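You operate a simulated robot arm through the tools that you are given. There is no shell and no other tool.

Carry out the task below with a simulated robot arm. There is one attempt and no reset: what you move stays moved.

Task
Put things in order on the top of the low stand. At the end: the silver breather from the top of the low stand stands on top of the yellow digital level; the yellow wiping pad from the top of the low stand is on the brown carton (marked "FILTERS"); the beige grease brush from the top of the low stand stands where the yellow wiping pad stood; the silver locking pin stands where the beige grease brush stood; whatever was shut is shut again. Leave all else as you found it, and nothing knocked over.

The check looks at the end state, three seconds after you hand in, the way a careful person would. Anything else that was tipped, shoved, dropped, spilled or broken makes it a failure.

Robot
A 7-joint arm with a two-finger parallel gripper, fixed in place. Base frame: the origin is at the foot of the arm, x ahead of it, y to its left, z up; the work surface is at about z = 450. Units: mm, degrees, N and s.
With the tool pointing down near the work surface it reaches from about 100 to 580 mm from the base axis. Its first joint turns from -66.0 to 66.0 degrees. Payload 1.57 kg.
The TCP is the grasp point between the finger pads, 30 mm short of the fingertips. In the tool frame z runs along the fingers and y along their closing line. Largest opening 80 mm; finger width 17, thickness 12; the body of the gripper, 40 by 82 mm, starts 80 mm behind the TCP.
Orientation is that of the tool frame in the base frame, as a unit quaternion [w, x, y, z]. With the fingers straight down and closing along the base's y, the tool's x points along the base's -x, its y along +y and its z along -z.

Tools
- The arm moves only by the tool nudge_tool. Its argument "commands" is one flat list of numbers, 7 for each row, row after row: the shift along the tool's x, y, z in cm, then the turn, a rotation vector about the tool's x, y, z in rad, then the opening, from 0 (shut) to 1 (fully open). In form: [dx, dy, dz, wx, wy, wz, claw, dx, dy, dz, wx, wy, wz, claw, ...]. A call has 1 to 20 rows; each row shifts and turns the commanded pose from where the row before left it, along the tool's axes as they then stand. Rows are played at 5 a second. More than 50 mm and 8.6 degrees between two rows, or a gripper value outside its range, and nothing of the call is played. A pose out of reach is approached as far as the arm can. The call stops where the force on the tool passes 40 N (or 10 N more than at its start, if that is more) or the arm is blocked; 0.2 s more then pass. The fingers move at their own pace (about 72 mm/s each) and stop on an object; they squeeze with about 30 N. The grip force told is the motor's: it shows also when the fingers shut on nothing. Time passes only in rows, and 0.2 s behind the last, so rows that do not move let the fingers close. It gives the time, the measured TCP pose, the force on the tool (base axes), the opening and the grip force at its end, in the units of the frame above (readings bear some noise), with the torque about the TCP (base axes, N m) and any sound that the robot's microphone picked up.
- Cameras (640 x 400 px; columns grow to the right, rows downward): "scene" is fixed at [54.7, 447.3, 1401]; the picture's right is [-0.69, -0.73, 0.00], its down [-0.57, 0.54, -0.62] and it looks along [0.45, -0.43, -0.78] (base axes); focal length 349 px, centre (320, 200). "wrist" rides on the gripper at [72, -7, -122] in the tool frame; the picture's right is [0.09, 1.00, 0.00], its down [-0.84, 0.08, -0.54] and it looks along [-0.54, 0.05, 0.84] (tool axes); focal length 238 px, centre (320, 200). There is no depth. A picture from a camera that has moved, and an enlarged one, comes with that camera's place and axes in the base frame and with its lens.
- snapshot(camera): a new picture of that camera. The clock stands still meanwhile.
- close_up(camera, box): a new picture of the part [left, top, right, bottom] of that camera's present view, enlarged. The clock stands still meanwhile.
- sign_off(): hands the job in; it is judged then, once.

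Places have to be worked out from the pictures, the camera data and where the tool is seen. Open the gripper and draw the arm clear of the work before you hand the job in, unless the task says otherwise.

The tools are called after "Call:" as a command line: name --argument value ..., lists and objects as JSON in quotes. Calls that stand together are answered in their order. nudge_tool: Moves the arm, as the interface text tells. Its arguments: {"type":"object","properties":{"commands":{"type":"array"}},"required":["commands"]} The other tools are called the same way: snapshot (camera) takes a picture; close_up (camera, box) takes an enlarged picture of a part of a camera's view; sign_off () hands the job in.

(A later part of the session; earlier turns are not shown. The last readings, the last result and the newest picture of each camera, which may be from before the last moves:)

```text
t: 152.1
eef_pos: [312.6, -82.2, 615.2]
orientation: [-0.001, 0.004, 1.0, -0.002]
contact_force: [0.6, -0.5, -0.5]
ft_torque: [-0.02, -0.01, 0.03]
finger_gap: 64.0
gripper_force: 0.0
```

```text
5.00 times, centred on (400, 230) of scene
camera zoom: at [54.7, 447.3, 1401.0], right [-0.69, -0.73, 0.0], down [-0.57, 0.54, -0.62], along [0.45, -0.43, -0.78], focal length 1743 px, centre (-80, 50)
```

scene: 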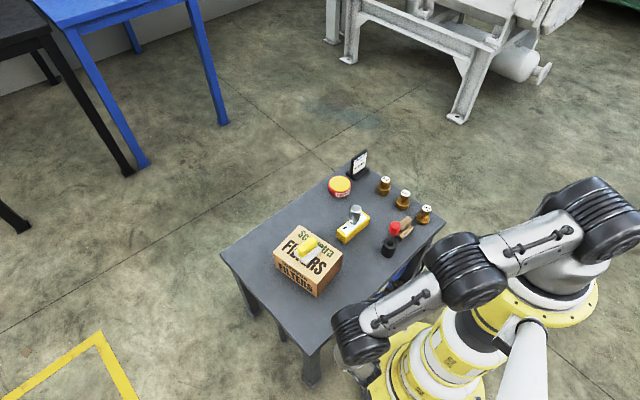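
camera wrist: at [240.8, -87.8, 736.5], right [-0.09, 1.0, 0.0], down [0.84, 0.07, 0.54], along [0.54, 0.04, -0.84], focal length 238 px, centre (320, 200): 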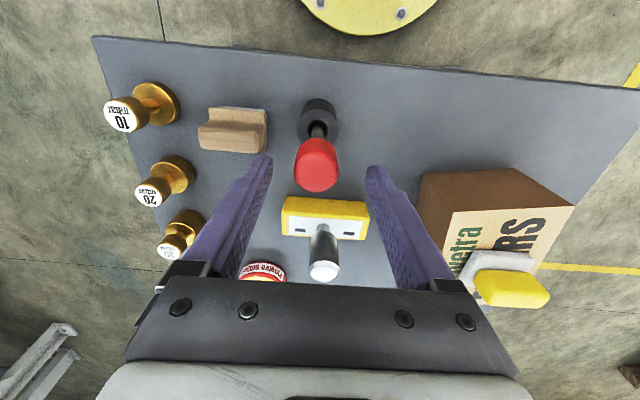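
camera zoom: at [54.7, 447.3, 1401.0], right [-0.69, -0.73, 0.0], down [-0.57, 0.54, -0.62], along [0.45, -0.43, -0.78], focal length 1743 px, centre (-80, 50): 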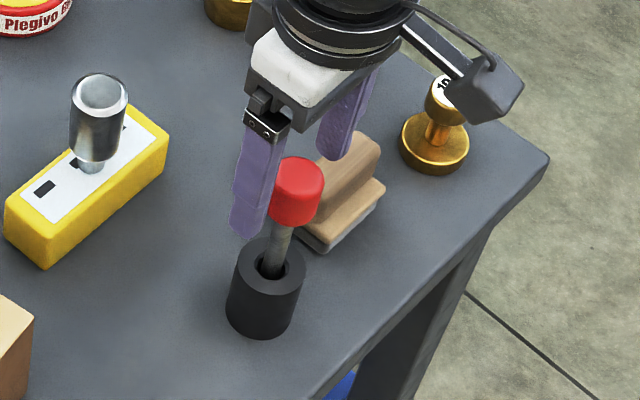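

Cap is between the fingers. Lowering 30 mm and closing gently on it.

Call:
nudge_tool --commands '[0, -0.15, 1.5, 0, 0, 0, 0.8, 0, 0, 1.5, 0, 0, 0, 0.8, 0, 0, 0, 0, 0, 0, 0.55, 0, 0, 0, 0, 0, 0, 0.45, 0, 0, 0, 0, 0, 0, 0.35, 0, 0, 0, 0, 0, 0, 0.3]'

Call:
close_up --camera "scene" --box '[360, 190, 440, 270]'

```text
t: 153.5
eef_pos: [313.0, -84.0, 585.4]
orientation: [-0.001, 0.004, 1.0, -0.001]
contact_force: [0.4, -0.2, 0.1]
ft_torque: [-0.01, -0.01, -0.01]
finger_gap: 29.0
gripper_force: 30.1
```

```text
5.00 times, centred on (400, 230) of scene
camera zoom: at [54.8, 447.3, 1401.0], right [-0.69, -0.73, 0.0], down [-0.57, 0.54, -0.62], along [0.45, -0.43, -0.78], focal length 1743 px, centre (-80, 50)
```

zoom: 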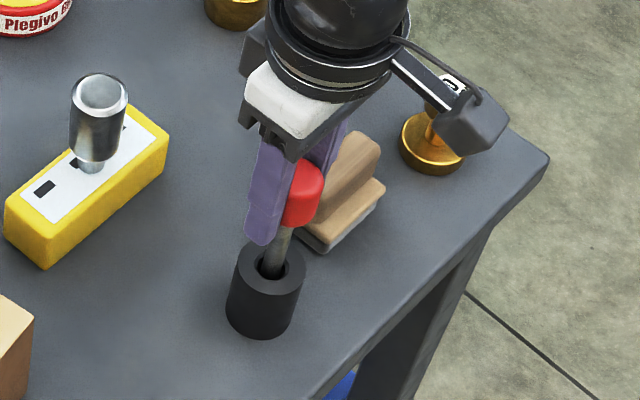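

Held at 29 mm without side load. Lifting just 4 mm to feel how it's attached.

Call:
nudge_tool --commands '[0, 0, -0.2, 0, 0, 0, 0.3, 0, 0, -0.2, 0, 0, 0, 0.3]'

Call:
close_up --camera "scene" --box '[375, 210, 415, 265]'

```text
t: 154.1
eef_pos: [311.6, -84.6, 590.3]
orientation: [-0.001, 0.004, 1.0, -0.001]
contact_force: [-0.4, -0.3, -0.2]
ft_torque: [0.05, 0.01, 0.01]
finger_gap: 28.8
gripper_force: 29.9
```

```text
7.27 times, centred on (395, 238) of scene
camera zoom: at [54.8, 447.3, 1401.0], right [-0.69, -0.73, 0.0], down [-0.57, 0.54, -0.62], along [0.45, -0.43, -0.78], focal length 2535 px, centre (-226, -73)
```

zoom: 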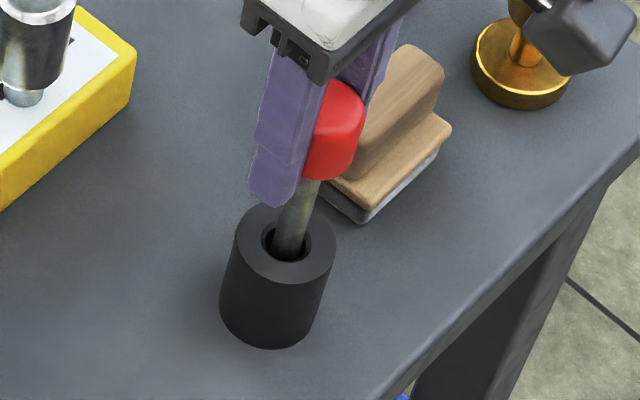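

The rod rises freely while the black holder stays put, so the rod is a separate piece. I'll lift it another 30 mm to see its lower end.

Call:
nudge_tool --commands '[0, 0, -1.0, 0, 0, 0, 0.3, 0, 0, -1.0, 0, 0, 0, 0.3, 0, 0, -1.0, 0, 0, 0, 0.3]'

Call:
close_up --camera "scene" --box '[375, 200, 415, 265]'

Call:
snapshot --camera "wrist"

```text
t: 154.9
eef_pos: [312.8, -85.1, 620.4]
orientation: [-0.002, 0.004, 1.0, -0.002]
contact_force: [-0.6, -0.1, 0.4]
ft_torque: [0.02, 0.04, 0.0]
finger_gap: 29.2
gripper_force: 30.4
```

```text
6.15 times, centred on (395, 232) of scene
camera zoom: at [54.8, 447.3, 1401.0], right [-0.69, -0.73, 0.0], down [-0.57, 0.54, -0.62], along [0.45, -0.43, -0.78], focal length 2145 px, centre (-142, 0)
```

zoom: 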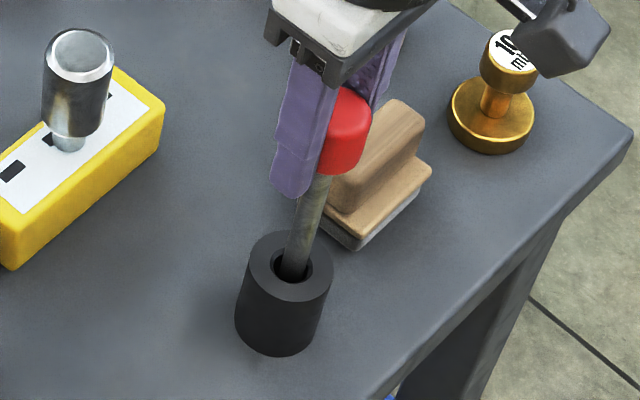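

```text
taken
camera wrist: at [241.0, -90.7, 742.7], right [-0.08, 1.0, 0.0], down [0.84, 0.07, 0.54], along [0.54, 0.04, -0.84], focal length 238 px, centre (320, 200)
```

wrist: 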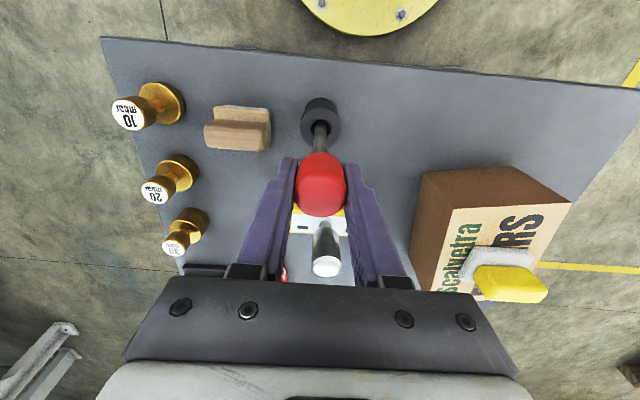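

It's a free rod in the holder. I'll lift it fully clear to identify it (its lower end), keeping it exactly above the holder so it can go straight back.

Call:
nudge_tool --commands '[0, 0, -1.0, 0, 0, 0, 0.3, 0, 0, -1.0, 0, 0, 0, 0.3, 0, 0, -1.0, 0, 0, 0, 0.3, 0, 0, -1.0, 0, 0, 0, 0.3, 0, 0, -1.0, 0, 0, 0, 0.3]'

Call:
close_up --camera "scene" --box '[375, 195, 425, 265]'

Call:
close_up --camera "wrist" --box '[270, 80, 370, 230]'

```text
t: 156.1
eef_pos: [313.4, -85.3, 669.8]
orientation: [0.0, 0.003, 1.0, -0.002]
contact_force: [-0.3, -0.8, -0.1]
ft_torque: [0.0, 0.03, 0.02]
finger_gap: 29.1
gripper_force: 30.3
```

```text
5.71 times, centred on (400, 230) of scene
camera zoom: at [54.8, 447.3, 1401.0], right [-0.69, -0.73, 0.0], down [-0.57, 0.54, -0.62], along [0.45, -0.43, -0.78], focal length 1992 px, centre (-137, 29)
```

zoom: 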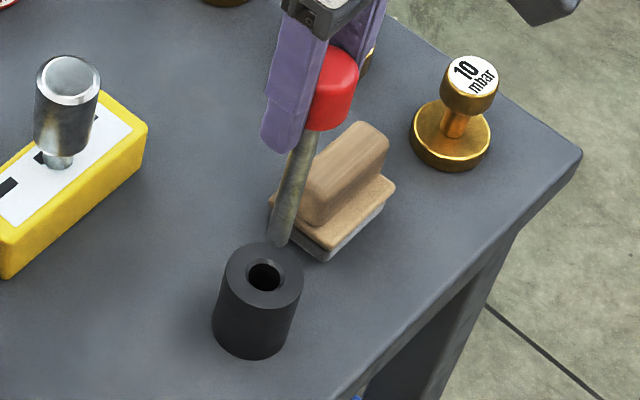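

```text
2.67 times, centred on (320, 155) of wrist
camera zoom: at [241.5, -91.0, 791.5], right [-0.09, 1.0, 0.0], down [0.84, 0.07, 0.54], along [0.54, 0.04, -0.84], focal length 636 px, centre (320, 320)
```

zoom: 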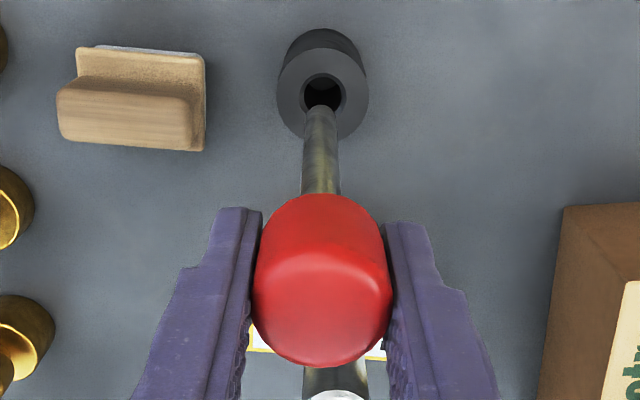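

It's a plain 100 mm peg with a red handle that reached the bottom of its socket, so nothing is hidden below it. I'll lower it straight back exactly as it was.

Call:
nudge_tool --commands '[0, 0, 1.0, 0, 0, 0, 0.3, 0, 0, 1.0, 0, 0, 0, 0.3, 0, 0, 1.0, 0, 0, 0, 0.3, 0, 0, 1.0, 0, 0, 0, 0.3]'

Call:
close_up --camera "scene" --box '[375, 195, 425, 265]'

```text
t: 157.1
eef_pos: [313.0, -84.6, 630.5]
orientation: [-0.001, 0.003, 1.0, -0.001]
contact_force: [0.8, -0.4, 0.7]
ft_torque: [0.01, -0.02, 0.01]
finger_gap: 28.8
gripper_force: 29.9
```

```text
5.71 times, centred on (400, 230) of scene
camera zoom: at [54.8, 447.3, 1401.0], right [-0.69, -0.73, 0.0], down [-0.57, 0.54, -0.62], along [0.45, -0.43, -0.78], focal length 1992 px, centre (-137, 29)
```

zoom: 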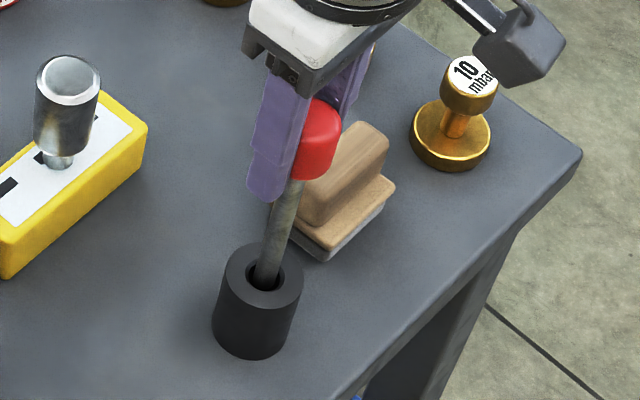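

The rod is entering its socket cleanly. Continuing down to its original seating height.

Call:
nudge_tool --commands '[0, 0, 1.0, 0, 0, 0, 0.3, 0, 0, 1.0, 0, 0, 0, 0.3, 0, 0, 1.0, 0, 0, 0, 0.3, 0, 0, 1.0, 0, 0, 0, 0.3]'

Call:
nudge_tool --commands '[0, 0, 0.25, 0, 0, 0, 0.3]'

Call:
close_up --camera "scene" --box '[375, 210, 415, 265]'

```text
t: 158.1
eef_pos: [314.1, -84.6, 590.9]
orientation: [-0.001, 0.003, 1.0, -0.002]
contact_force: [0.6, 0.7, -1.1]
ft_torque: [-0.02, 0.0, 0.02]
finger_gap: 29.0
gripper_force: 30.1
```

```text
t: 158.5
eef_pos: [313.4, -84.1, 587.9]
orientation: [-0.001, 0.004, 1.0, -0.002]
contact_force: [0.1, 0.3, -0.3]
ft_torque: [0.01, -0.02, -0.02]
finger_gap: 29.0
gripper_force: 29.9
```

```text
7.27 times, centred on (395, 238) of scene
camera zoom: at [54.8, 447.3, 1401.0], right [-0.69, -0.73, 0.0], down [-0.57, 0.54, -0.62], along [0.45, -0.43, -0.78], focal length 2535 px, centre (-226, -73)
```

zoom: 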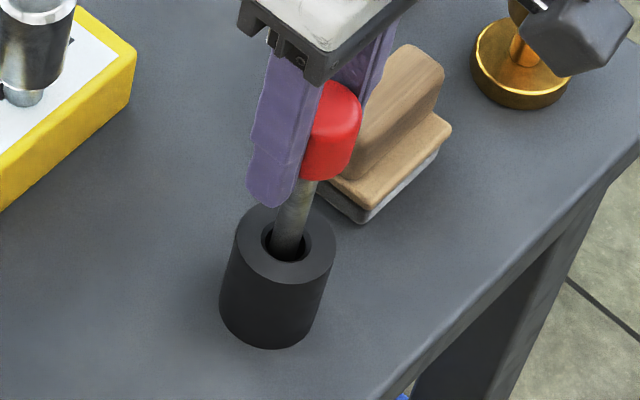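

Lowering the last 2 mm and releasing the rod in its socket.

Call:
nudge_tool --commands '[0, 0, 0.2, 0, 0, 0, 0.3, 0, 0, 0, 0, 0, 0, 0.5, 0, 0, 0, 0, 0, 0, 0.7, 0, 0, -1.5, 0, 0, 0, 0.8, 0, 0, -3.0, 0, 0, 0, 0.8, 0, 0, -4.0, 0, 0, 0, 0.8, 0, 0, -4.0, 0, 0, 0, 0.8]'

Call:
snapshot --camera "wrist"

Call:
close_up --camera "scene" --box '[375, 210, 415, 265]'

```text
t: 160.1
eef_pos: [312.5, -83.1, 710.9]
orientation: [-0.002, 0.004, 1.0, -0.001]
contact_force: [0.2, 0.3, -0.1]
ft_torque: [0.01, 0.03, 0.04]
finger_gap: 64.2
gripper_force: 0.2
```

```text
taken
camera wrist: at [240.9, -88.8, 832.8], right [-0.09, 1.0, 0.0], down [0.84, 0.07, 0.54], along [0.54, 0.04, -0.84], focal length 238 px, centre (320, 200)
```

wrist: 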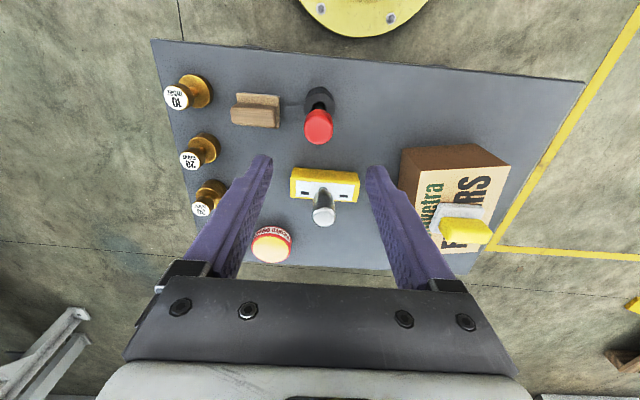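

```text
7.27 times, centred on (395, 238) of scene
camera zoom: at [54.8, 447.3, 1401.0], right [-0.69, -0.73, 0.0], down [-0.57, 0.54, -0.62], along [0.45, -0.43, -0.78], focal length 2535 px, centre (-226, -73)
```

zoom: 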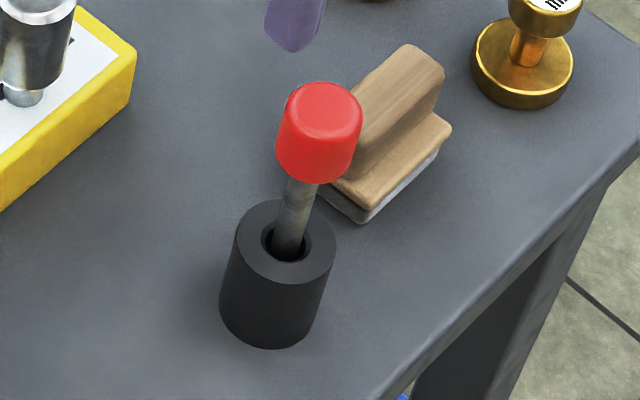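

The rod is back exactly as before. Now a closer low-angle look at the grease tin's side, since it is the last candidate container: I'll position the tilted camera in front of it.

Call:
nudge_tool --commands '[-3.5, -1.0, 0, 0, 0, 0, 1, -3.5, -1.0, 0, 0, 0, 0, 1, -3.5, -1.0, 0, 0, 0, 0, 1, -2.5, -1.5, 2.0, 0, 0, 0, 1, 0, 0, 3.0, 0, -0.14, 0, 1, 0, 0, 3.0, 0, -0.14, 0, 1, 0, 0, 1.5, 0, -0.14, 0, 1]'

Call:
snapshot --camera "wrist"

Call:
snapshot --camera "scene"

```text
t: 161.7
eef_pos: [449.8, -130.8, 615.1]
orientation: [0.208, 0.003, 0.978, -0.003]
contact_force: [0.6, 0.1, 0.9]
ft_torque: [0.01, 0.04, 0.02]
finger_gap: 80.3
gripper_force: 0.0
```

```text
taken
camera wrist: at [334.8, -136.6, 698.0], right [-0.08, 1.0, -0.04], down [0.54, 0.08, 0.84], along [0.84, 0.04, -0.55], focal length 238 px, centre (320, 200)
```

wrist: 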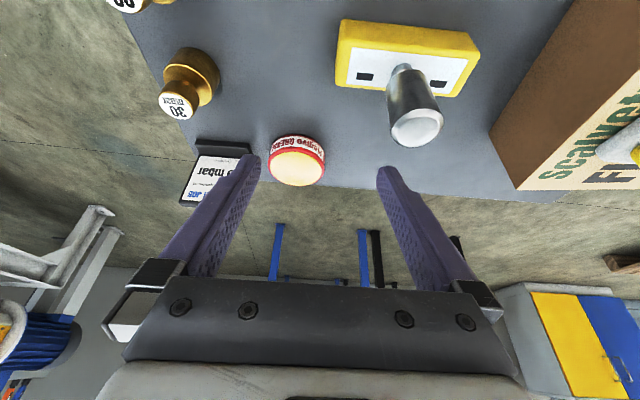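

```text
taken
```

scene: 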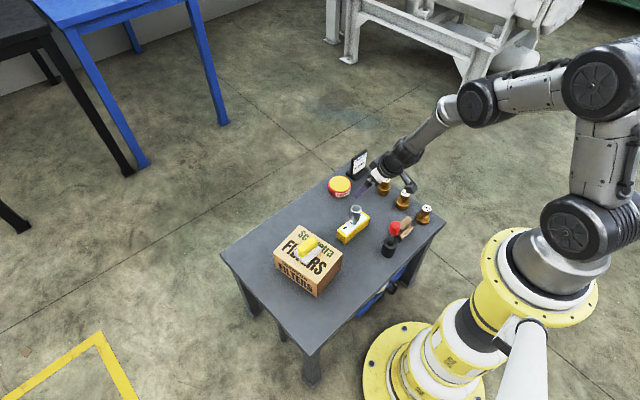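

Call:
close_up --camera "wrist" --box '[255, 120, 345, 200]'

Call:
close_up --camera "wrist" --box '[0, 180, 130, 400]'

Call:
close_up --camera "wrist" --box '[480, 260, 640, 400]'

```text
5.00 times, centred on (300, 160) of wrist
camera zoom: at [334.8, -136.6, 698.0], right [-0.08, 1.0, -0.04], down [0.54, 0.08, 0.84], along [0.84, 0.04, -0.55], focal length 1192 px, centre (420, 400)
```

zoom: 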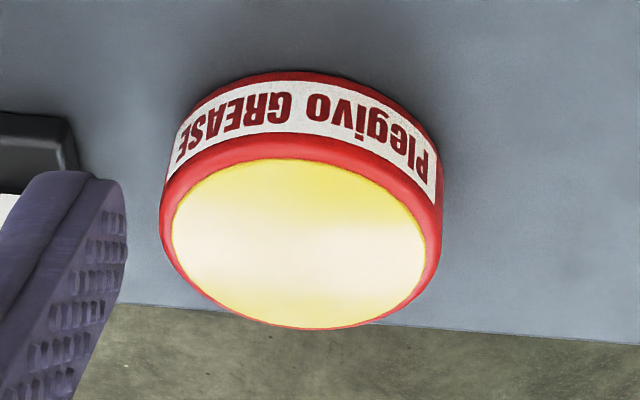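

```text
1.82 times, centred on (65, 290) of wrist
camera zoom: at [334.8, -136.6, 698.0], right [-0.08, 1.0, -0.04], down [0.54, 0.08, 0.84], along [0.84, 0.04, -0.55], focal length 433 px, centre (784, 36)
```

zoom: 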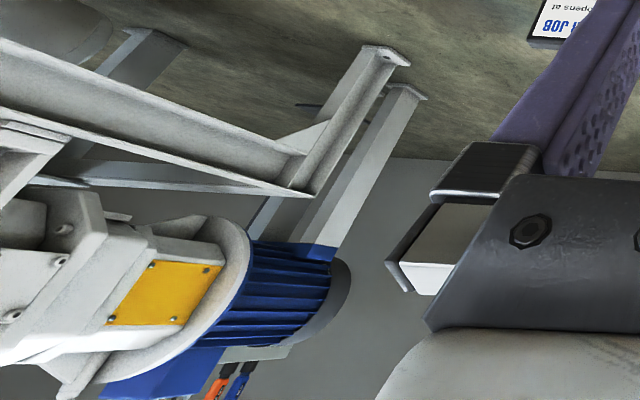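

```text
2.86 times, centred on (560, 330) of wrist
camera zoom: at [334.8, -136.6, 698.0], right [-0.08, 1.0, -0.04], down [0.54, 0.08, 0.84], along [0.84, 0.04, -0.55], focal length 681 px, centre (-366, -171)
```

zoom: 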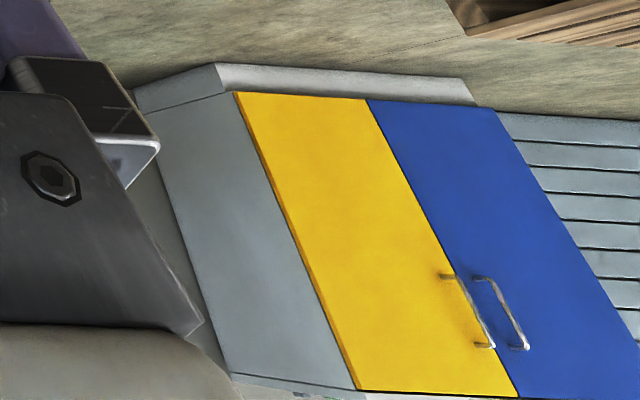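

The tin is just an open tin of grease. One more unknown remains: a grey object at the back of the stool that was hidden behind my fingers. I'll go back to the low front view with the gripper closed so the fingers don't block the sight.

Call:
nudge_tool --commands '[-1.5, 0, -3.5, 0, 0.14, 0, 1, -1.0, 0, -3.5, 0, 0.14, 0, 1, 0, 0, -3.0, 0, 0.14, 0, 1, 1.75, 4.2, 0, 0, 0, 0, 0.5, 1.75, 4.2, 0, 0, 0, 0, 0.2, 1.75, 4.2, 0, 0, 0, 0, 0, 1.75, 4.2, 0, 0, 0, 0, 0, 1.75, 4.2, 0, 0, 0, 0, 0, 1.75, 4.2, 0, 0, 0, 0, 0, 1.75, 4.2, 0, 0, 0, 0, 0, 1.75, 4.2, 0, 0, 0, 0, 0, 1.75, 4.2, 0, 0, 0, 0, 0, 1.75, 4.2, 0, 0, 0, 0, 0, 1.75, 4.2, 0, 0, 0, 0, 0, 1.75, 4.2, 0, 0, 0, 0, 0]'

```text
t: 164.9
eef_pos: [240.4, 376.7, 719.0]
orientation: [-0.001, 0.004, 1.0, -0.002]
contact_force: [0.0, 0.1, 0.0]
ft_torque: [-0.03, 0.02, 0.01]
finger_gap: 0.0
gripper_force: 21.1
```

Call:
nudge_tool --commands '[0, 0, 0, 0, 0, 0.1287, 0, 0, 0, 0, 0, 0, 0.1287, 0, 0, 0, 0, 0, 0, 0.1287, 0, 0, 0, 0, 0, 0, 0.1287, 0, 0, 0, 0, 0, 0, 0.1287, 0, 0, 0, 4.4, 0, 0, 0, 0, 0, 0, 4.4, 0, 0, 0, 0, 0, 0, 4.4, 0, 0, 0, 0, 0, 0, 4.4, 0, 0, 0, 0, 0, 0, 4.4, 0, 0, 0, 0, 0, 0, 4.4, 0, 0, 0, 0, 0.73, -3.75, 1.67, 0, 0, 0, 0, 0.73, -3.75, 1.67, 0, 0, 0, 0, 0.73, -3.75, 1.67, 0, 0, 0, 0]'

Call:
nudge_tool --commands '[0, 0, 4.5, 0, 0, 0, 0, 0, -3.0, 0, 0, 0, 0, 0, 0, -3.0, 0, 0, 0, 0, 0, -3.0, 0, 0, 0, -0.14, 0, 0, -2.97, 0, 0.42, 0, -0.14, 0, 0, -2.88, 0, 0.83, 0, -0.14, 0, 0]'

Call:
snapshot --camera "wrist"

Call:
close_up --camera "wrist" --box '[300, 150, 460, 290]'

```text
t: 167.9
eef_pos: [151.9, 297.8, 406.0]
orientation: [0.0, 0.319, 0.948, -0.002]
contact_force: [-0.8, 0.3, -0.2]
ft_torque: [-0.05, 0.0, -0.02]
finger_gap: 0.0
gripper_force: 21.5
```

```text
t: 169.3
eef_pos: [194.3, 192.8, 360.2]
orientation: [0.198, 0.312, 0.927, -0.07]
contact_force: [0.1, 0.2, 0.8]
ft_torque: [0.03, -0.01, -0.05]
finger_gap: 0.0
gripper_force: 21.5
out of reach, approached as far as the arm can: row 3
```

```text
taken
camera wrist: at [98.9, 257.6, 442.7], right [0.54, 0.84, -0.04], down [0.48, -0.26, 0.84], along [0.69, -0.47, -0.55], focal length 238 px, centre (320, 200)
```

wrist: 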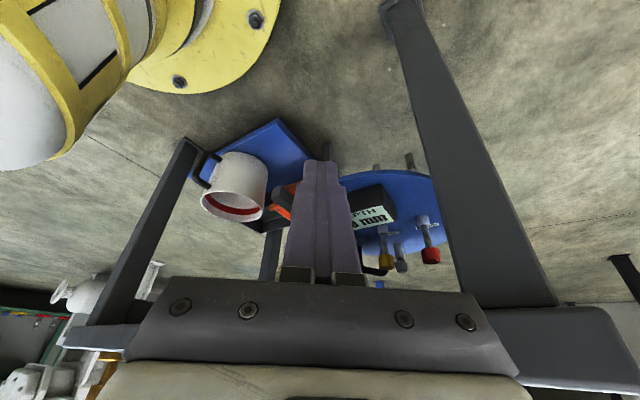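

```text
2.86 times, centred on (380, 220) of wrist
camera zoom: at [98.9, 257.6, 442.7], right [0.54, 0.84, -0.04], down [0.48, -0.26, 0.84], along [0.69, -0.47, -0.55], focal length 681 px, centre (149, 143)
```

zoom: 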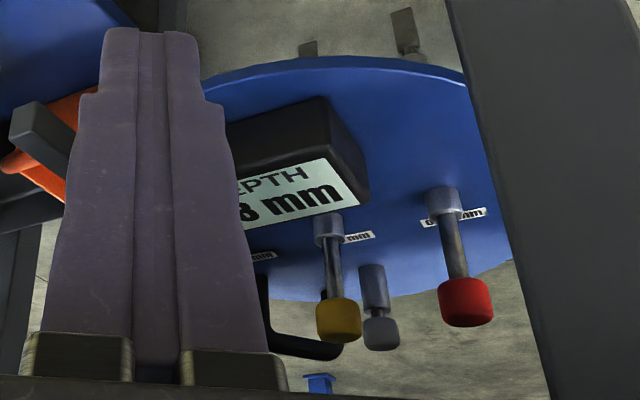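

Now the grey piece is visible: a small silver object standing on the stool's disc behind the levers, at roughly (550,143) and z 250–300, beside a black U-handle. Enlarging further.

Call:
close_up --camera "wrist" --box '[355, 220, 435, 290]'

Call:
close_up --camera "wrist" --box '[190, 120, 300, 240]'

```text
5.71 times, centred on (395, 255) of wrist
camera zoom: at [98.9, 257.6, 442.7], right [0.54, 0.84, -0.04], down [0.48, -0.26, 0.84], along [0.69, -0.47, -0.55], focal length 1362 px, centre (-109, -114)
```

zoom: 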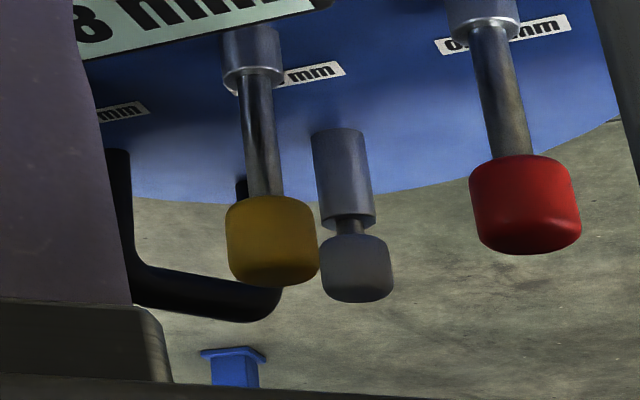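

```text
3.33 times, centred on (245, 180) of wrist
camera zoom: at [98.9, 257.6, 442.7], right [0.54, 0.84, -0.04], down [0.48, -0.26, 0.84], along [0.69, -0.47, -0.55], focal length 794 px, centre (570, 267)
```

zoom: 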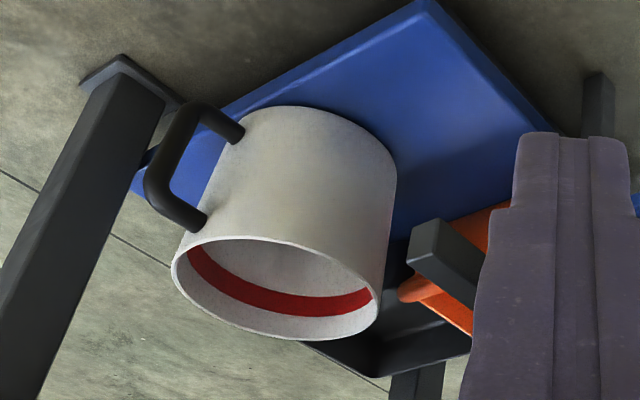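

The grey piece looks like part of the stool's device and is far out of reach. I'll check the stand's top surface itself at high enlargement for a flush hatch or anything flat I may have missed.

Call:
close_up --camera "scene" --box '[220, 225, 290, 295]'

Call:
close_up --camera "scene" --box '[290, 280, 360, 350]'

Call:
close_up --camera "scene" --box '[330, 240, 400, 310]'

Call:
close_up --camera "scene" --box '[270, 180, 340, 250]'

```text
5.71 times, centred on (255, 260) of scene
camera zoom: at [54.7, 447.3, 1401.0], right [-0.69, -0.73, 0.0], down [-0.57, 0.54, -0.62], along [0.45, -0.43, -0.78], focal length 1992 px, centre (691, -143)
```

zoom: 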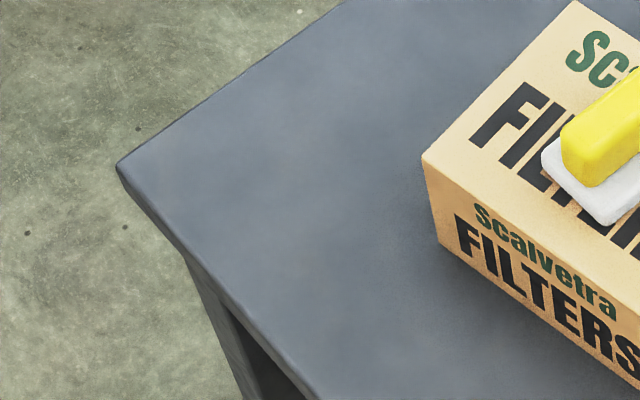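

```text
5.71 times, centred on (325, 315) of scene
camera zoom: at [54.7, 447.3, 1401.0], right [-0.69, -0.73, 0.0], down [-0.57, 0.54, -0.62], along [0.45, -0.43, -0.78], focal length 1992 px, centre (291, -457)
```

zoom: 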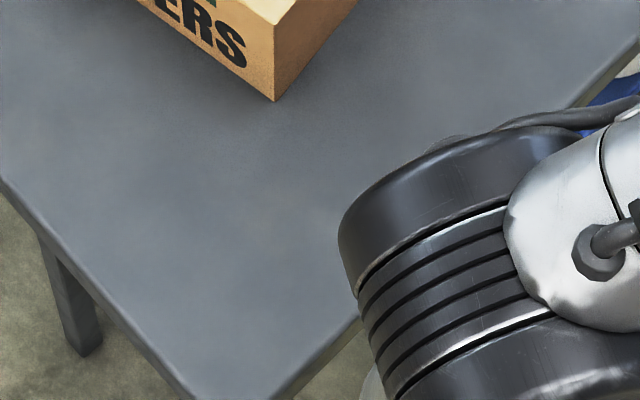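

```text
5.71 times, centred on (365, 275) of scene
camera zoom: at [54.7, 447.3, 1401.0], right [-0.69, -0.73, 0.0], down [-0.57, 0.54, -0.62], along [0.45, -0.43, -0.78], focal length 1992 px, centre (63, -229)
```

zoom: 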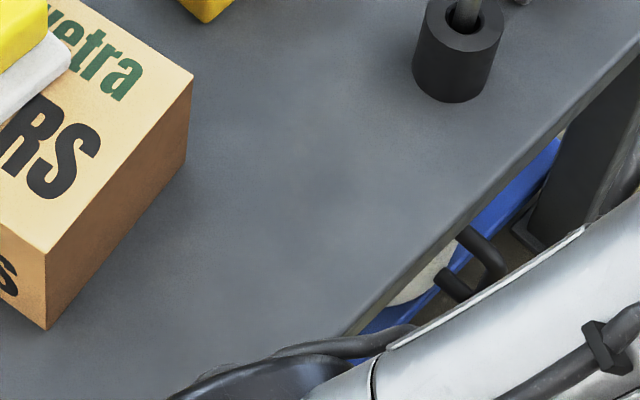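

```text
5.71 times, centred on (305, 215) of scene
camera zoom: at [54.7, 447.3, 1401.0], right [-0.69, -0.73, 0.0], down [-0.57, 0.54, -0.62], along [0.45, -0.43, -0.78], focal length 1992 px, centre (406, 114)
```

zoom: 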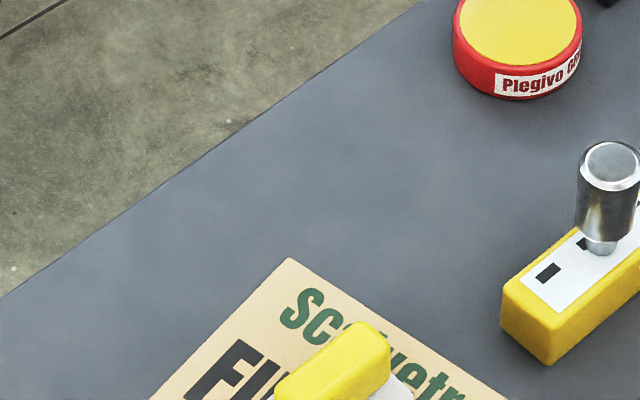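

The top is bare elsewhere. One more idea: the side panels under the top (left and right aprons) might be drawer fronts. I'll back out of here and look at the left panel closely.

Call:
nudge_tool --commands '[0, 0, 0, 0, 0.14, 0, 0, 2.88, 0, -0.83, 0, 0.14, 0, 0, 2.97, 0, -0.42, 0, 0.14, 0, 0, 1.5, 0, 0, 0, 0, 0, 0, 0, 3.0, 0, 0, 0, 0, 0, 0, 3.0, 0, 0, 0, 0, 0, 0, 3.8, -1.5, 0, 0, 0, 0, 0, 3.8, -1.5, 0, 0, 0, 0, 0, 3.8, -1.5, 0, 0, 0, 0]'

Call:
nudge_tool --commands '[0, 0, -1.5, 0, 0, 0.139, 0, 0, 0, -1.5, 0, 0, 0.139, 0, 0, 0, 0, 0, 0, 0.139, 0, 0, 0, 0, 0, 0, 0.139, 0, 0, 0, 0, 0, 0, 0.139, 0]'

Call:
snapshot --camera "wrist"

```text
t: 171.3
eef_pos: [239.8, 375.5, 404.7]
orientation: [0.001, 0.32, 0.947, -0.003]
contact_force: [-0.2, 0.0, -0.8]
ft_torque: [0.02, 0.01, -0.01]
finger_gap: 0.1
gripper_force: 21.2
```

```text
t: 172.5
eef_pos: [238.6, 376.8, 435.6]
orientation: [-0.001, 0.624, 0.782, -0.002]
contact_force: [0.3, 0.1, -0.3]
ft_torque: [0.0, 0.03, 0.0]
finger_gap: 0.0
gripper_force: 21.1
```

```text
taken
camera wrist: at [217.0, 446.4, 556.8], right [0.95, 0.31, 0.0], down [0.26, -0.8, 0.55], along [0.17, -0.52, -0.84], focal length 238 px, centre (320, 200)
```

wrist: 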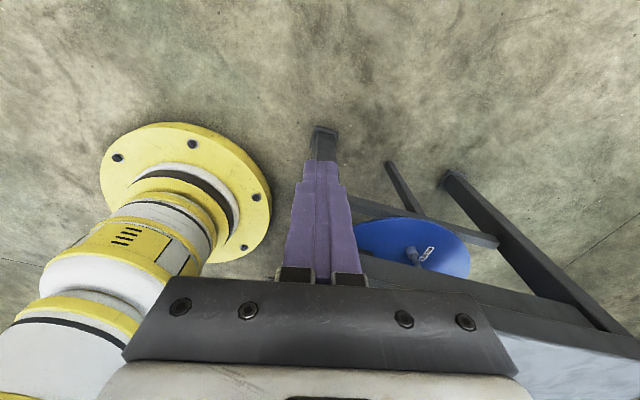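

Tilting up for the left panel view.

Call:
nudge_tool --commands '[0, 0, 0, 0, -0.14, 0, 0, 0, 0, 0, 0, -0.14, 0, 0, 0, 0, 0, 0, -0.14, 0, 0, 0, 0, 0, 0, -0.14, 0, 0]'

Call:
snapshot --camera "wrist"

Call:
close_up --camera "wrist" --box '[340, 140, 580, 300]'

```text
t: 173.5
eef_pos: [261.0, 360.5, 439.8]
orientation: [0.215, 0.599, 0.752, -0.174]
contact_force: [-0.9, 0.0, 0.9]
ft_torque: [0.01, -0.03, 0.01]
finger_gap: 0.0
gripper_force: 21.3
out of reach, approached as far as the arm can: row 3, 4
```

```text
taken
camera wrist: at [226.8, 481.4, 503.9], right [0.95, 0.3, -0.05], down [0.17, -0.39, 0.9], along [0.25, -0.87, -0.42], focal length 238 px, centre (320, 200)
```

wrist: 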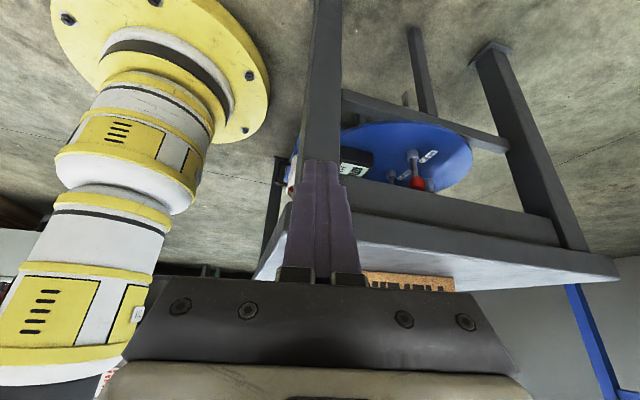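

```text
2.50 times, centred on (460, 220) of wrist
camera zoom: at [226.8, 481.4, 503.9], right [0.95, 0.3, -0.05], down [0.17, -0.39, 0.9], along [0.25, -0.87, -0.42], focal length 596 px, centre (-30, 150)
```

zoom: 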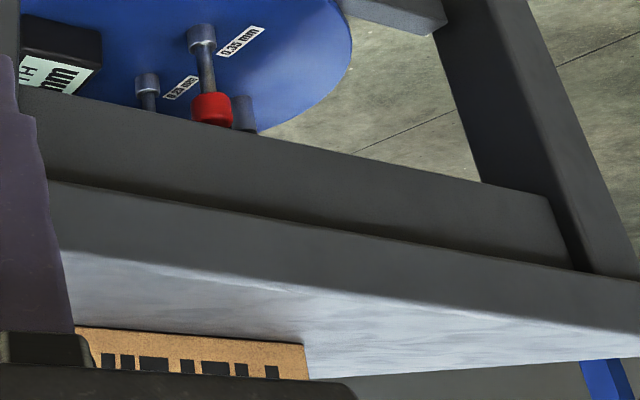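

Just a plain apron. By elimination, the only reachable pin-like steel object is the rod with the red knob that sits in the black bush: a pin in its bush is exactly what a "locking pin" looks like. I'll rise out of here and straighten the tool first.

Call:
nudge_tool --commands '[-2.38, 0, -3.82, 0, 0, 0, 0, -2.38, 0, -3.82, 0, 0, 0, 0, -2.38, 0, -3.82, 0, 0, 0, 0, -2.38, 0, -3.82, 0, 0, 0, 0, -2.38, 0, -3.82, 0, 0, 0, 0, -2.38, 0, -3.82, 0, 0, 0, 0, 0, 0, 0, 0, 0.1395, 0, 0.3, 0, 0, 0, 0, 0.1395, 0, 0.6, 0, 0, 0, 0, 0.1395, 0, 0.8, 0, 0, 0, 0, 0.1395, 0, 0.8]'

Call:
nudge_tool --commands '[0, 0, 0, 0, 0, -0.1347, 0.8, 0, 0, 0, 0, 0, -0.1347, 0.8, 0, 0, 0, 0, 0, -0.1347, 0.8, 0, 0, 0, 0, 0, -0.1347, 0.8, 0, 0, 0, 0, 0, -0.1347, 0.8, 0, 0, 0, 0, 0, -0.1347, 0.8, 0, 0, 0, 0, 0, -0.1347, 0.8, 0, 0, 0, 0, 0, -0.1347, 0.8, 0, 0, 0, 0, 0, -0.1347, 0.8, 0, 0, 0, 0, 0, -0.1347, 0.8]'

Call:
snapshot --camera "wrist"

```text
t: 175.7
eef_pos: [261.2, 362.8, 709.9]
orientation: [0.002, 0.622, 0.783, -0.001]
contact_force: [0.2, -0.2, 0.8]
ft_torque: [0.0, 0.0, -0.01]
finger_gap: 64.0
gripper_force: 0.1
```

```text
t: 177.9
eef_pos: [260.8, 361.4, 709.3]
orientation: [-0.001, -0.003, 1.0, -0.004]
contact_force: [0.0, -0.4, -0.6]
ft_torque: [0.0, -0.02, -0.01]
finger_gap: 64.1
gripper_force: 0.1
```

```text
taken
camera wrist: at [189.7, 356.0, 831.1], right [-0.1, 1.0, -0.01], down [0.84, 0.08, 0.54], along [0.54, 0.05, -0.84], focal length 238 px, centre (320, 200)
```

wrist: 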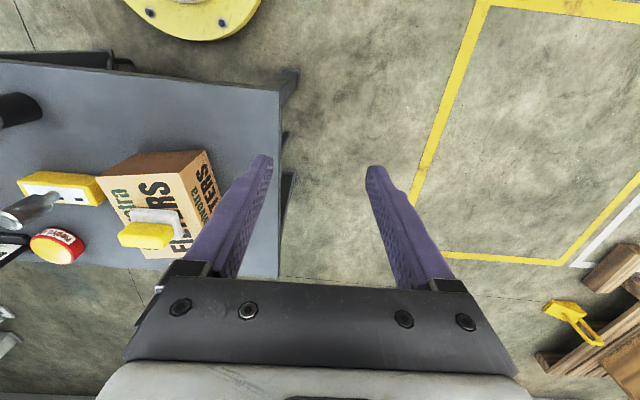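

I notice a dark strip along the stand's front edge at the upper left of this view. Enlarging to check.

Call:
close_up --camera "wrist" --box '[0, 20, 310, 140]'

Call:
close_up --camera "scene" --box '[320, 220, 450, 390]'

```text
2.06 times, centred on (155, 80) of wrist
camera zoom: at [189.7, 356.0, 831.1], right [-0.1, 1.0, -0.01], down [0.84, 0.08, 0.54], along [0.54, 0.05, -0.84], focal length 492 px, centre (661, 448)
```

zoom: 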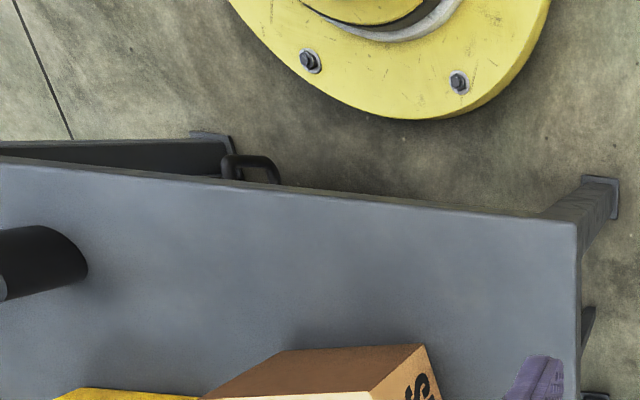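

```text
2.35 times, centred on (385, 305) of scene
camera zoom: at [54.7, 447.3, 1401.0], right [-0.69, -0.73, 0.0], down [-0.57, 0.54, -0.62], along [0.45, -0.43, -0.78], focal length 820 px, centre (167, -47)
```

zoom: 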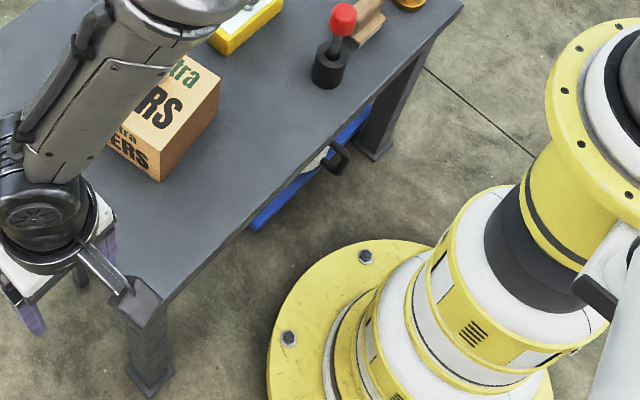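

That's only the leg and the pot's handle. So I go with the steel pin in the black bush. Moving above it.

Call:
nudge_tool --commands '[-0.52, -4.46, 0, 0, 0, 0, 0.8, -0.52, -4.46, 0, 0, 0, 0, 0.8, -0.52, -4.46, 0, 0, 0, 0, 0.8, -0.52, -4.46, 0, 0, 0, 0, 0.8, -0.52, -4.46, 0, 0, 0, 0, 0.8, -0.52, -4.46, 0, 0, 0, 0, 0.8, -0.52, -4.46, 0, 0, 0, 0, 0.8, -0.52, -4.46, 0, 0, 0, 0, 0.8, -0.52, -4.46, 0, 0, 0, 0, 0.8, -0.52, -4.46, 0, 0, 0, 0, 0.8]'

Call:
snapshot --camera "wrist"

Call:
close_up --camera "wrist" --box '[270, 60, 390, 180]'

```text
t: 180.1
eef_pos: [313.4, -83.7, 712.7]
orientation: [-0.001, -0.002, 1.0, -0.002]
contact_force: [0.0, -1.4, -0.7]
ft_torque: [0.0, 0.02, -0.01]
finger_gap: 64.0
gripper_force: 0.0
```

```text
taken
camera wrist: at [242.3, -90.6, 834.9], right [-0.1, 1.0, -0.01], down [0.84, 0.08, 0.54], along [0.54, 0.05, -0.84], focal length 238 px, centre (320, 200)
```

wrist: 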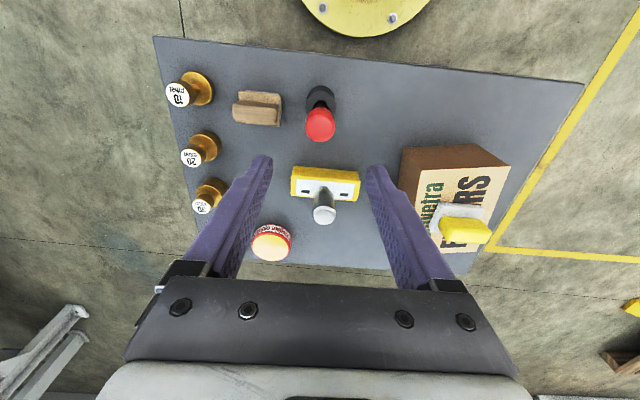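

```text
3.33 times, centred on (330, 120) of wrist
camera zoom: at [242.3, -90.6, 834.9], right [-0.1, 1.0, -0.01], down [0.84, 0.08, 0.54], along [0.54, 0.05, -0.84], focal length 794 px, centre (287, 467)
```

zoom: 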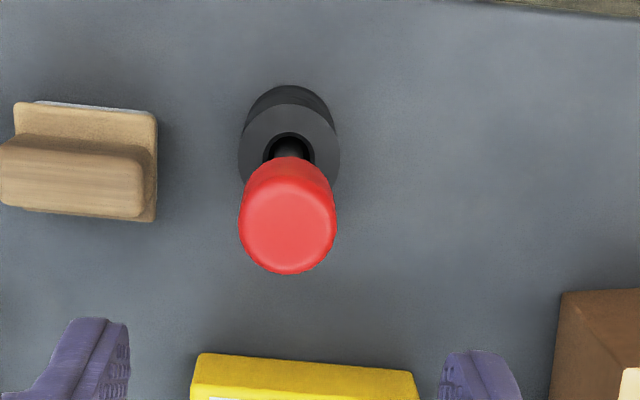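

Descending around the knob again and gripping it.

Call:
nudge_tool --commands '[0, -0.1, 3.5, 0.004, 0.002, -0.004, 0.8, 0, 0, 3.5, 0, 0, 0, 0.8, 0, 0, 2.7, 0, 0, 0, 0.8, 0, 0, 2.0, 0, 0, 0, 0.8, 0, 0, 1.3, 0, 0, 0, 0.8, 0, 0, 0, 0, 0, 0, 0.5, 0, 0, 0, 0, 0, 0, 0.4, 0, 0, 0, 0, 0, 0, 0.3, 0, 0, 0, 0, 0, 0, 0.3]'

Call:
close_up --camera "scene" --box '[375, 205, 415, 265]'

```text
t: 182.1
eef_pos: [312.4, -86.2, 582.3]
orientation: [-0.002, -0.003, 1.0, -0.006]
contact_force: [0.2, 1.7, -0.3]
ft_torque: [0.31, -0.05, -0.01]
finger_gap: 29.1
gripper_force: 30.0
```

```text
6.67 times, centred on (395, 235) of scene
camera zoom: at [54.8, 447.4, 1400.9], right [-0.69, -0.73, 0.0], down [-0.57, 0.54, -0.62], along [0.45, -0.43, -0.78], focal length 2324 px, centre (-180, -33)
```

zoom: 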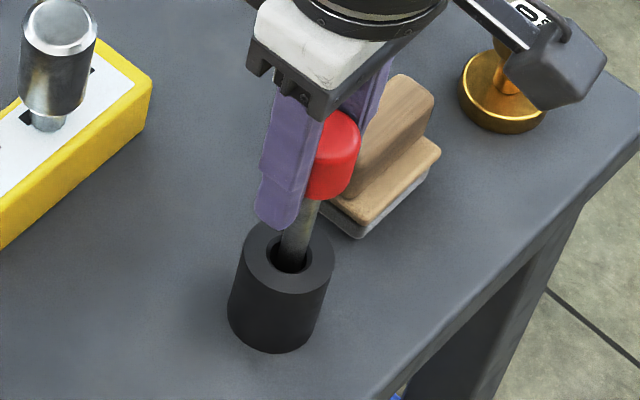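

Gripped again. Lifting the pin straight up out of the bush.

Call:
nudge_tool --commands '[0, 0, -0.5, 0, 0, 0, 0.3, 0, 0, -1.0, 0, 0, 0, 0.3, 0, 0, -1.5, 0, 0, 0, 0.3, 0, 0, -2.0, 0, 0, 0, 0.3, 0, 0, -2.0, 0, 0, 0, 0.3, 0, 0, -2.0, 0, 0, 0, 0.3, 0, 0, -2.0, 0, 0, 0, 0.3, 0, 0, -2.0, -0.012, -0.004, 0.006, 0.3, 0, 0, -2.0, 0, 0, 0, 0.3]'

Call:
snapshot --camera "wrist"

Call:
close_up --camera "scene" --box '[375, 175, 435, 265]'

```text
t: 184.1
eef_pos: [314.9, -84.8, 733.1]
orientation: [0.0, 0.0, 1.0, 0.001]
contact_force: [-0.5, -0.5, -0.1]
ft_torque: [0.03, 0.0, -0.01]
finger_gap: 28.8
gripper_force: 30.2
```

```text
taken
camera wrist: at [243.0, -91.7, 854.0], right [-0.09, 1.0, 0.0], down [0.84, 0.08, 0.54], along [0.54, 0.05, -0.84], focal length 238 px, centre (320, 200)
```

wrist: 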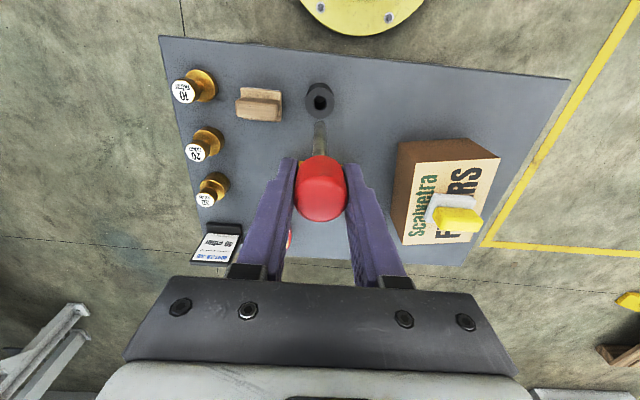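

```text
4.44 times, centred on (405, 220) of scene
camera zoom: at [54.8, 447.3, 1401.0], right [-0.69, -0.73, 0.0], down [-0.57, 0.54, -0.62], along [0.45, -0.43, -0.78], focal length 1549 px, centre (-58, 111)
```

zoom: 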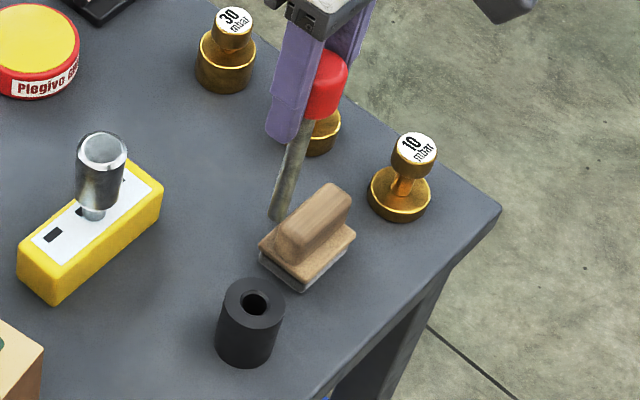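

The pin is out. I'll check inside the empty bush and the pin's shape.

Call:
close_up --camera "wrist" --box '[295, 75, 345, 125]'

Call:
close_up --camera "wrist" --box '[280, 110, 360, 230]'

Call:
close_up --camera "scene" --box '[395, 180, 425, 230]'

```text
8.00 times, centred on (320, 100) of wrist
camera zoom: at [243.0, -91.7, 854.0], right [-0.09, 1.0, 0.0], down [0.84, 0.08, 0.54], along [0.54, 0.05, -0.84], focal length 1907 px, centre (320, 1000)
```

zoom: 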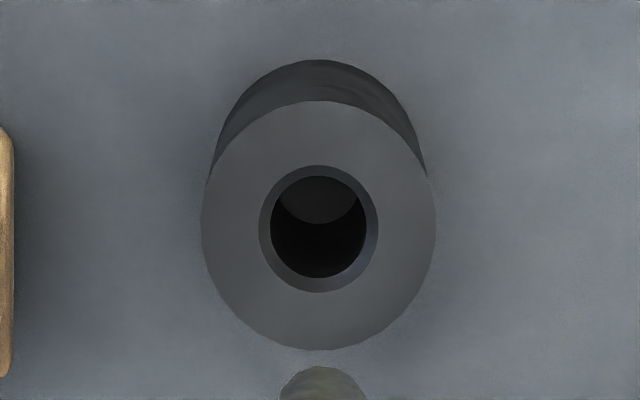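

```text
3.33 times, centred on (320, 170) of wrist
camera zoom: at [243.0, -91.7, 854.0], right [-0.09, 1.0, 0.0], down [0.84, 0.08, 0.54], along [0.54, 0.05, -0.84], focal length 794 px, centre (320, 300)
```

zoom: 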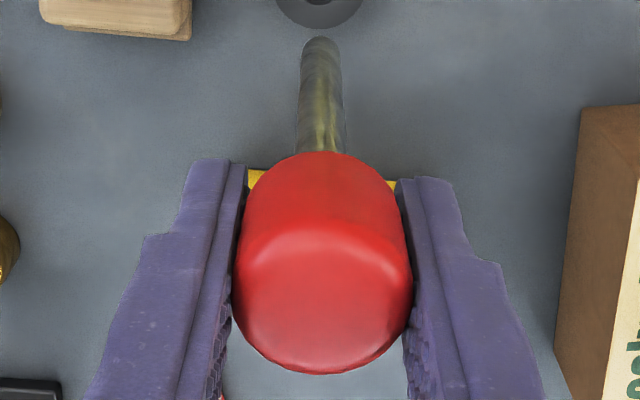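

```text
8.00 times, centred on (410, 205) of scene
camera zoom: at [54.8, 447.3, 1401.0], right [-0.69, -0.73, 0.0], down [-0.57, 0.54, -0.62], along [0.45, -0.43, -0.78], focal length 2789 px, centre (-400, 160)
```

zoom: 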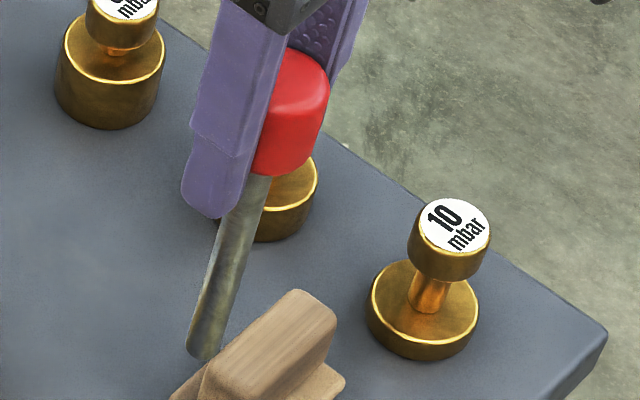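

The pin's tip is rounded and the bush is chamfered — it's clearly a peg made for that bush and could not stand on its own, so it is not the item I'm after. I'll put it straight back; the tip is aligned with the bore within 1 mm.

Call:
nudge_tool --commands '[0, 0, 2.0, 0, 0, 0, 0.3, 0, 0, 2.0, 0, 0, 0, 0.3, 0, 0, 2.0, 0, 0, 0, 0.3, 0, 0, 2.0, 0, 0, 0, 0.3]'

Call:
close_up --camera "wrist" --box '[280, 80, 360, 200]'

Call:
close_up --camera "scene" --box '[375, 195, 425, 265]'

```text
t: 185.1
eef_pos: [313.9, -85.4, 651.4]
orientation: [0.001, 0.0, 1.0, 0.001]
contact_force: [-0.1, 0.6, -0.2]
ft_torque: [0.01, -0.01, 0.01]
finger_gap: 29.0
gripper_force: 29.9
```

```text
3.33 times, centred on (320, 140) of wrist
camera zoom: at [242.2, -91.2, 772.6], right [-0.09, 1.0, 0.0], down [0.84, 0.08, 0.54], along [0.54, 0.05, -0.84], focal length 794 px, centre (320, 400)
```

zoom: 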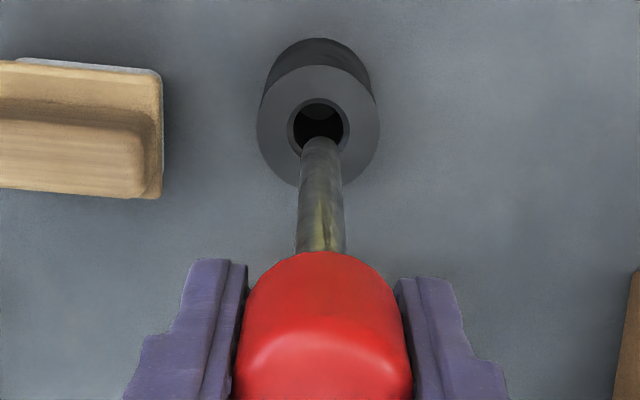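

```text
5.71 times, centred on (400, 230) of scene
camera zoom: at [54.7, 447.3, 1401.0], right [-0.69, -0.73, 0.0], down [-0.57, 0.54, -0.62], along [0.45, -0.43, -0.78], focal length 1992 px, centre (-137, 29)
```

zoom: 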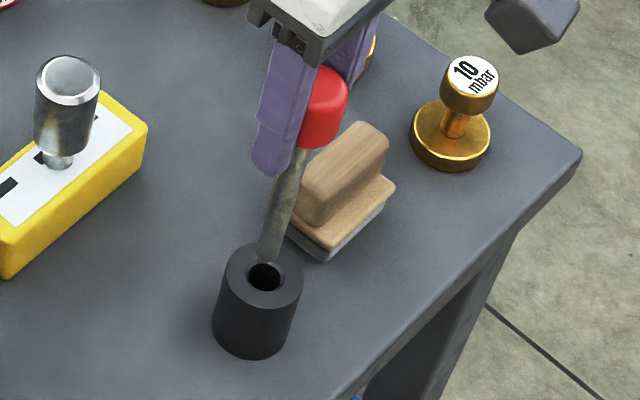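

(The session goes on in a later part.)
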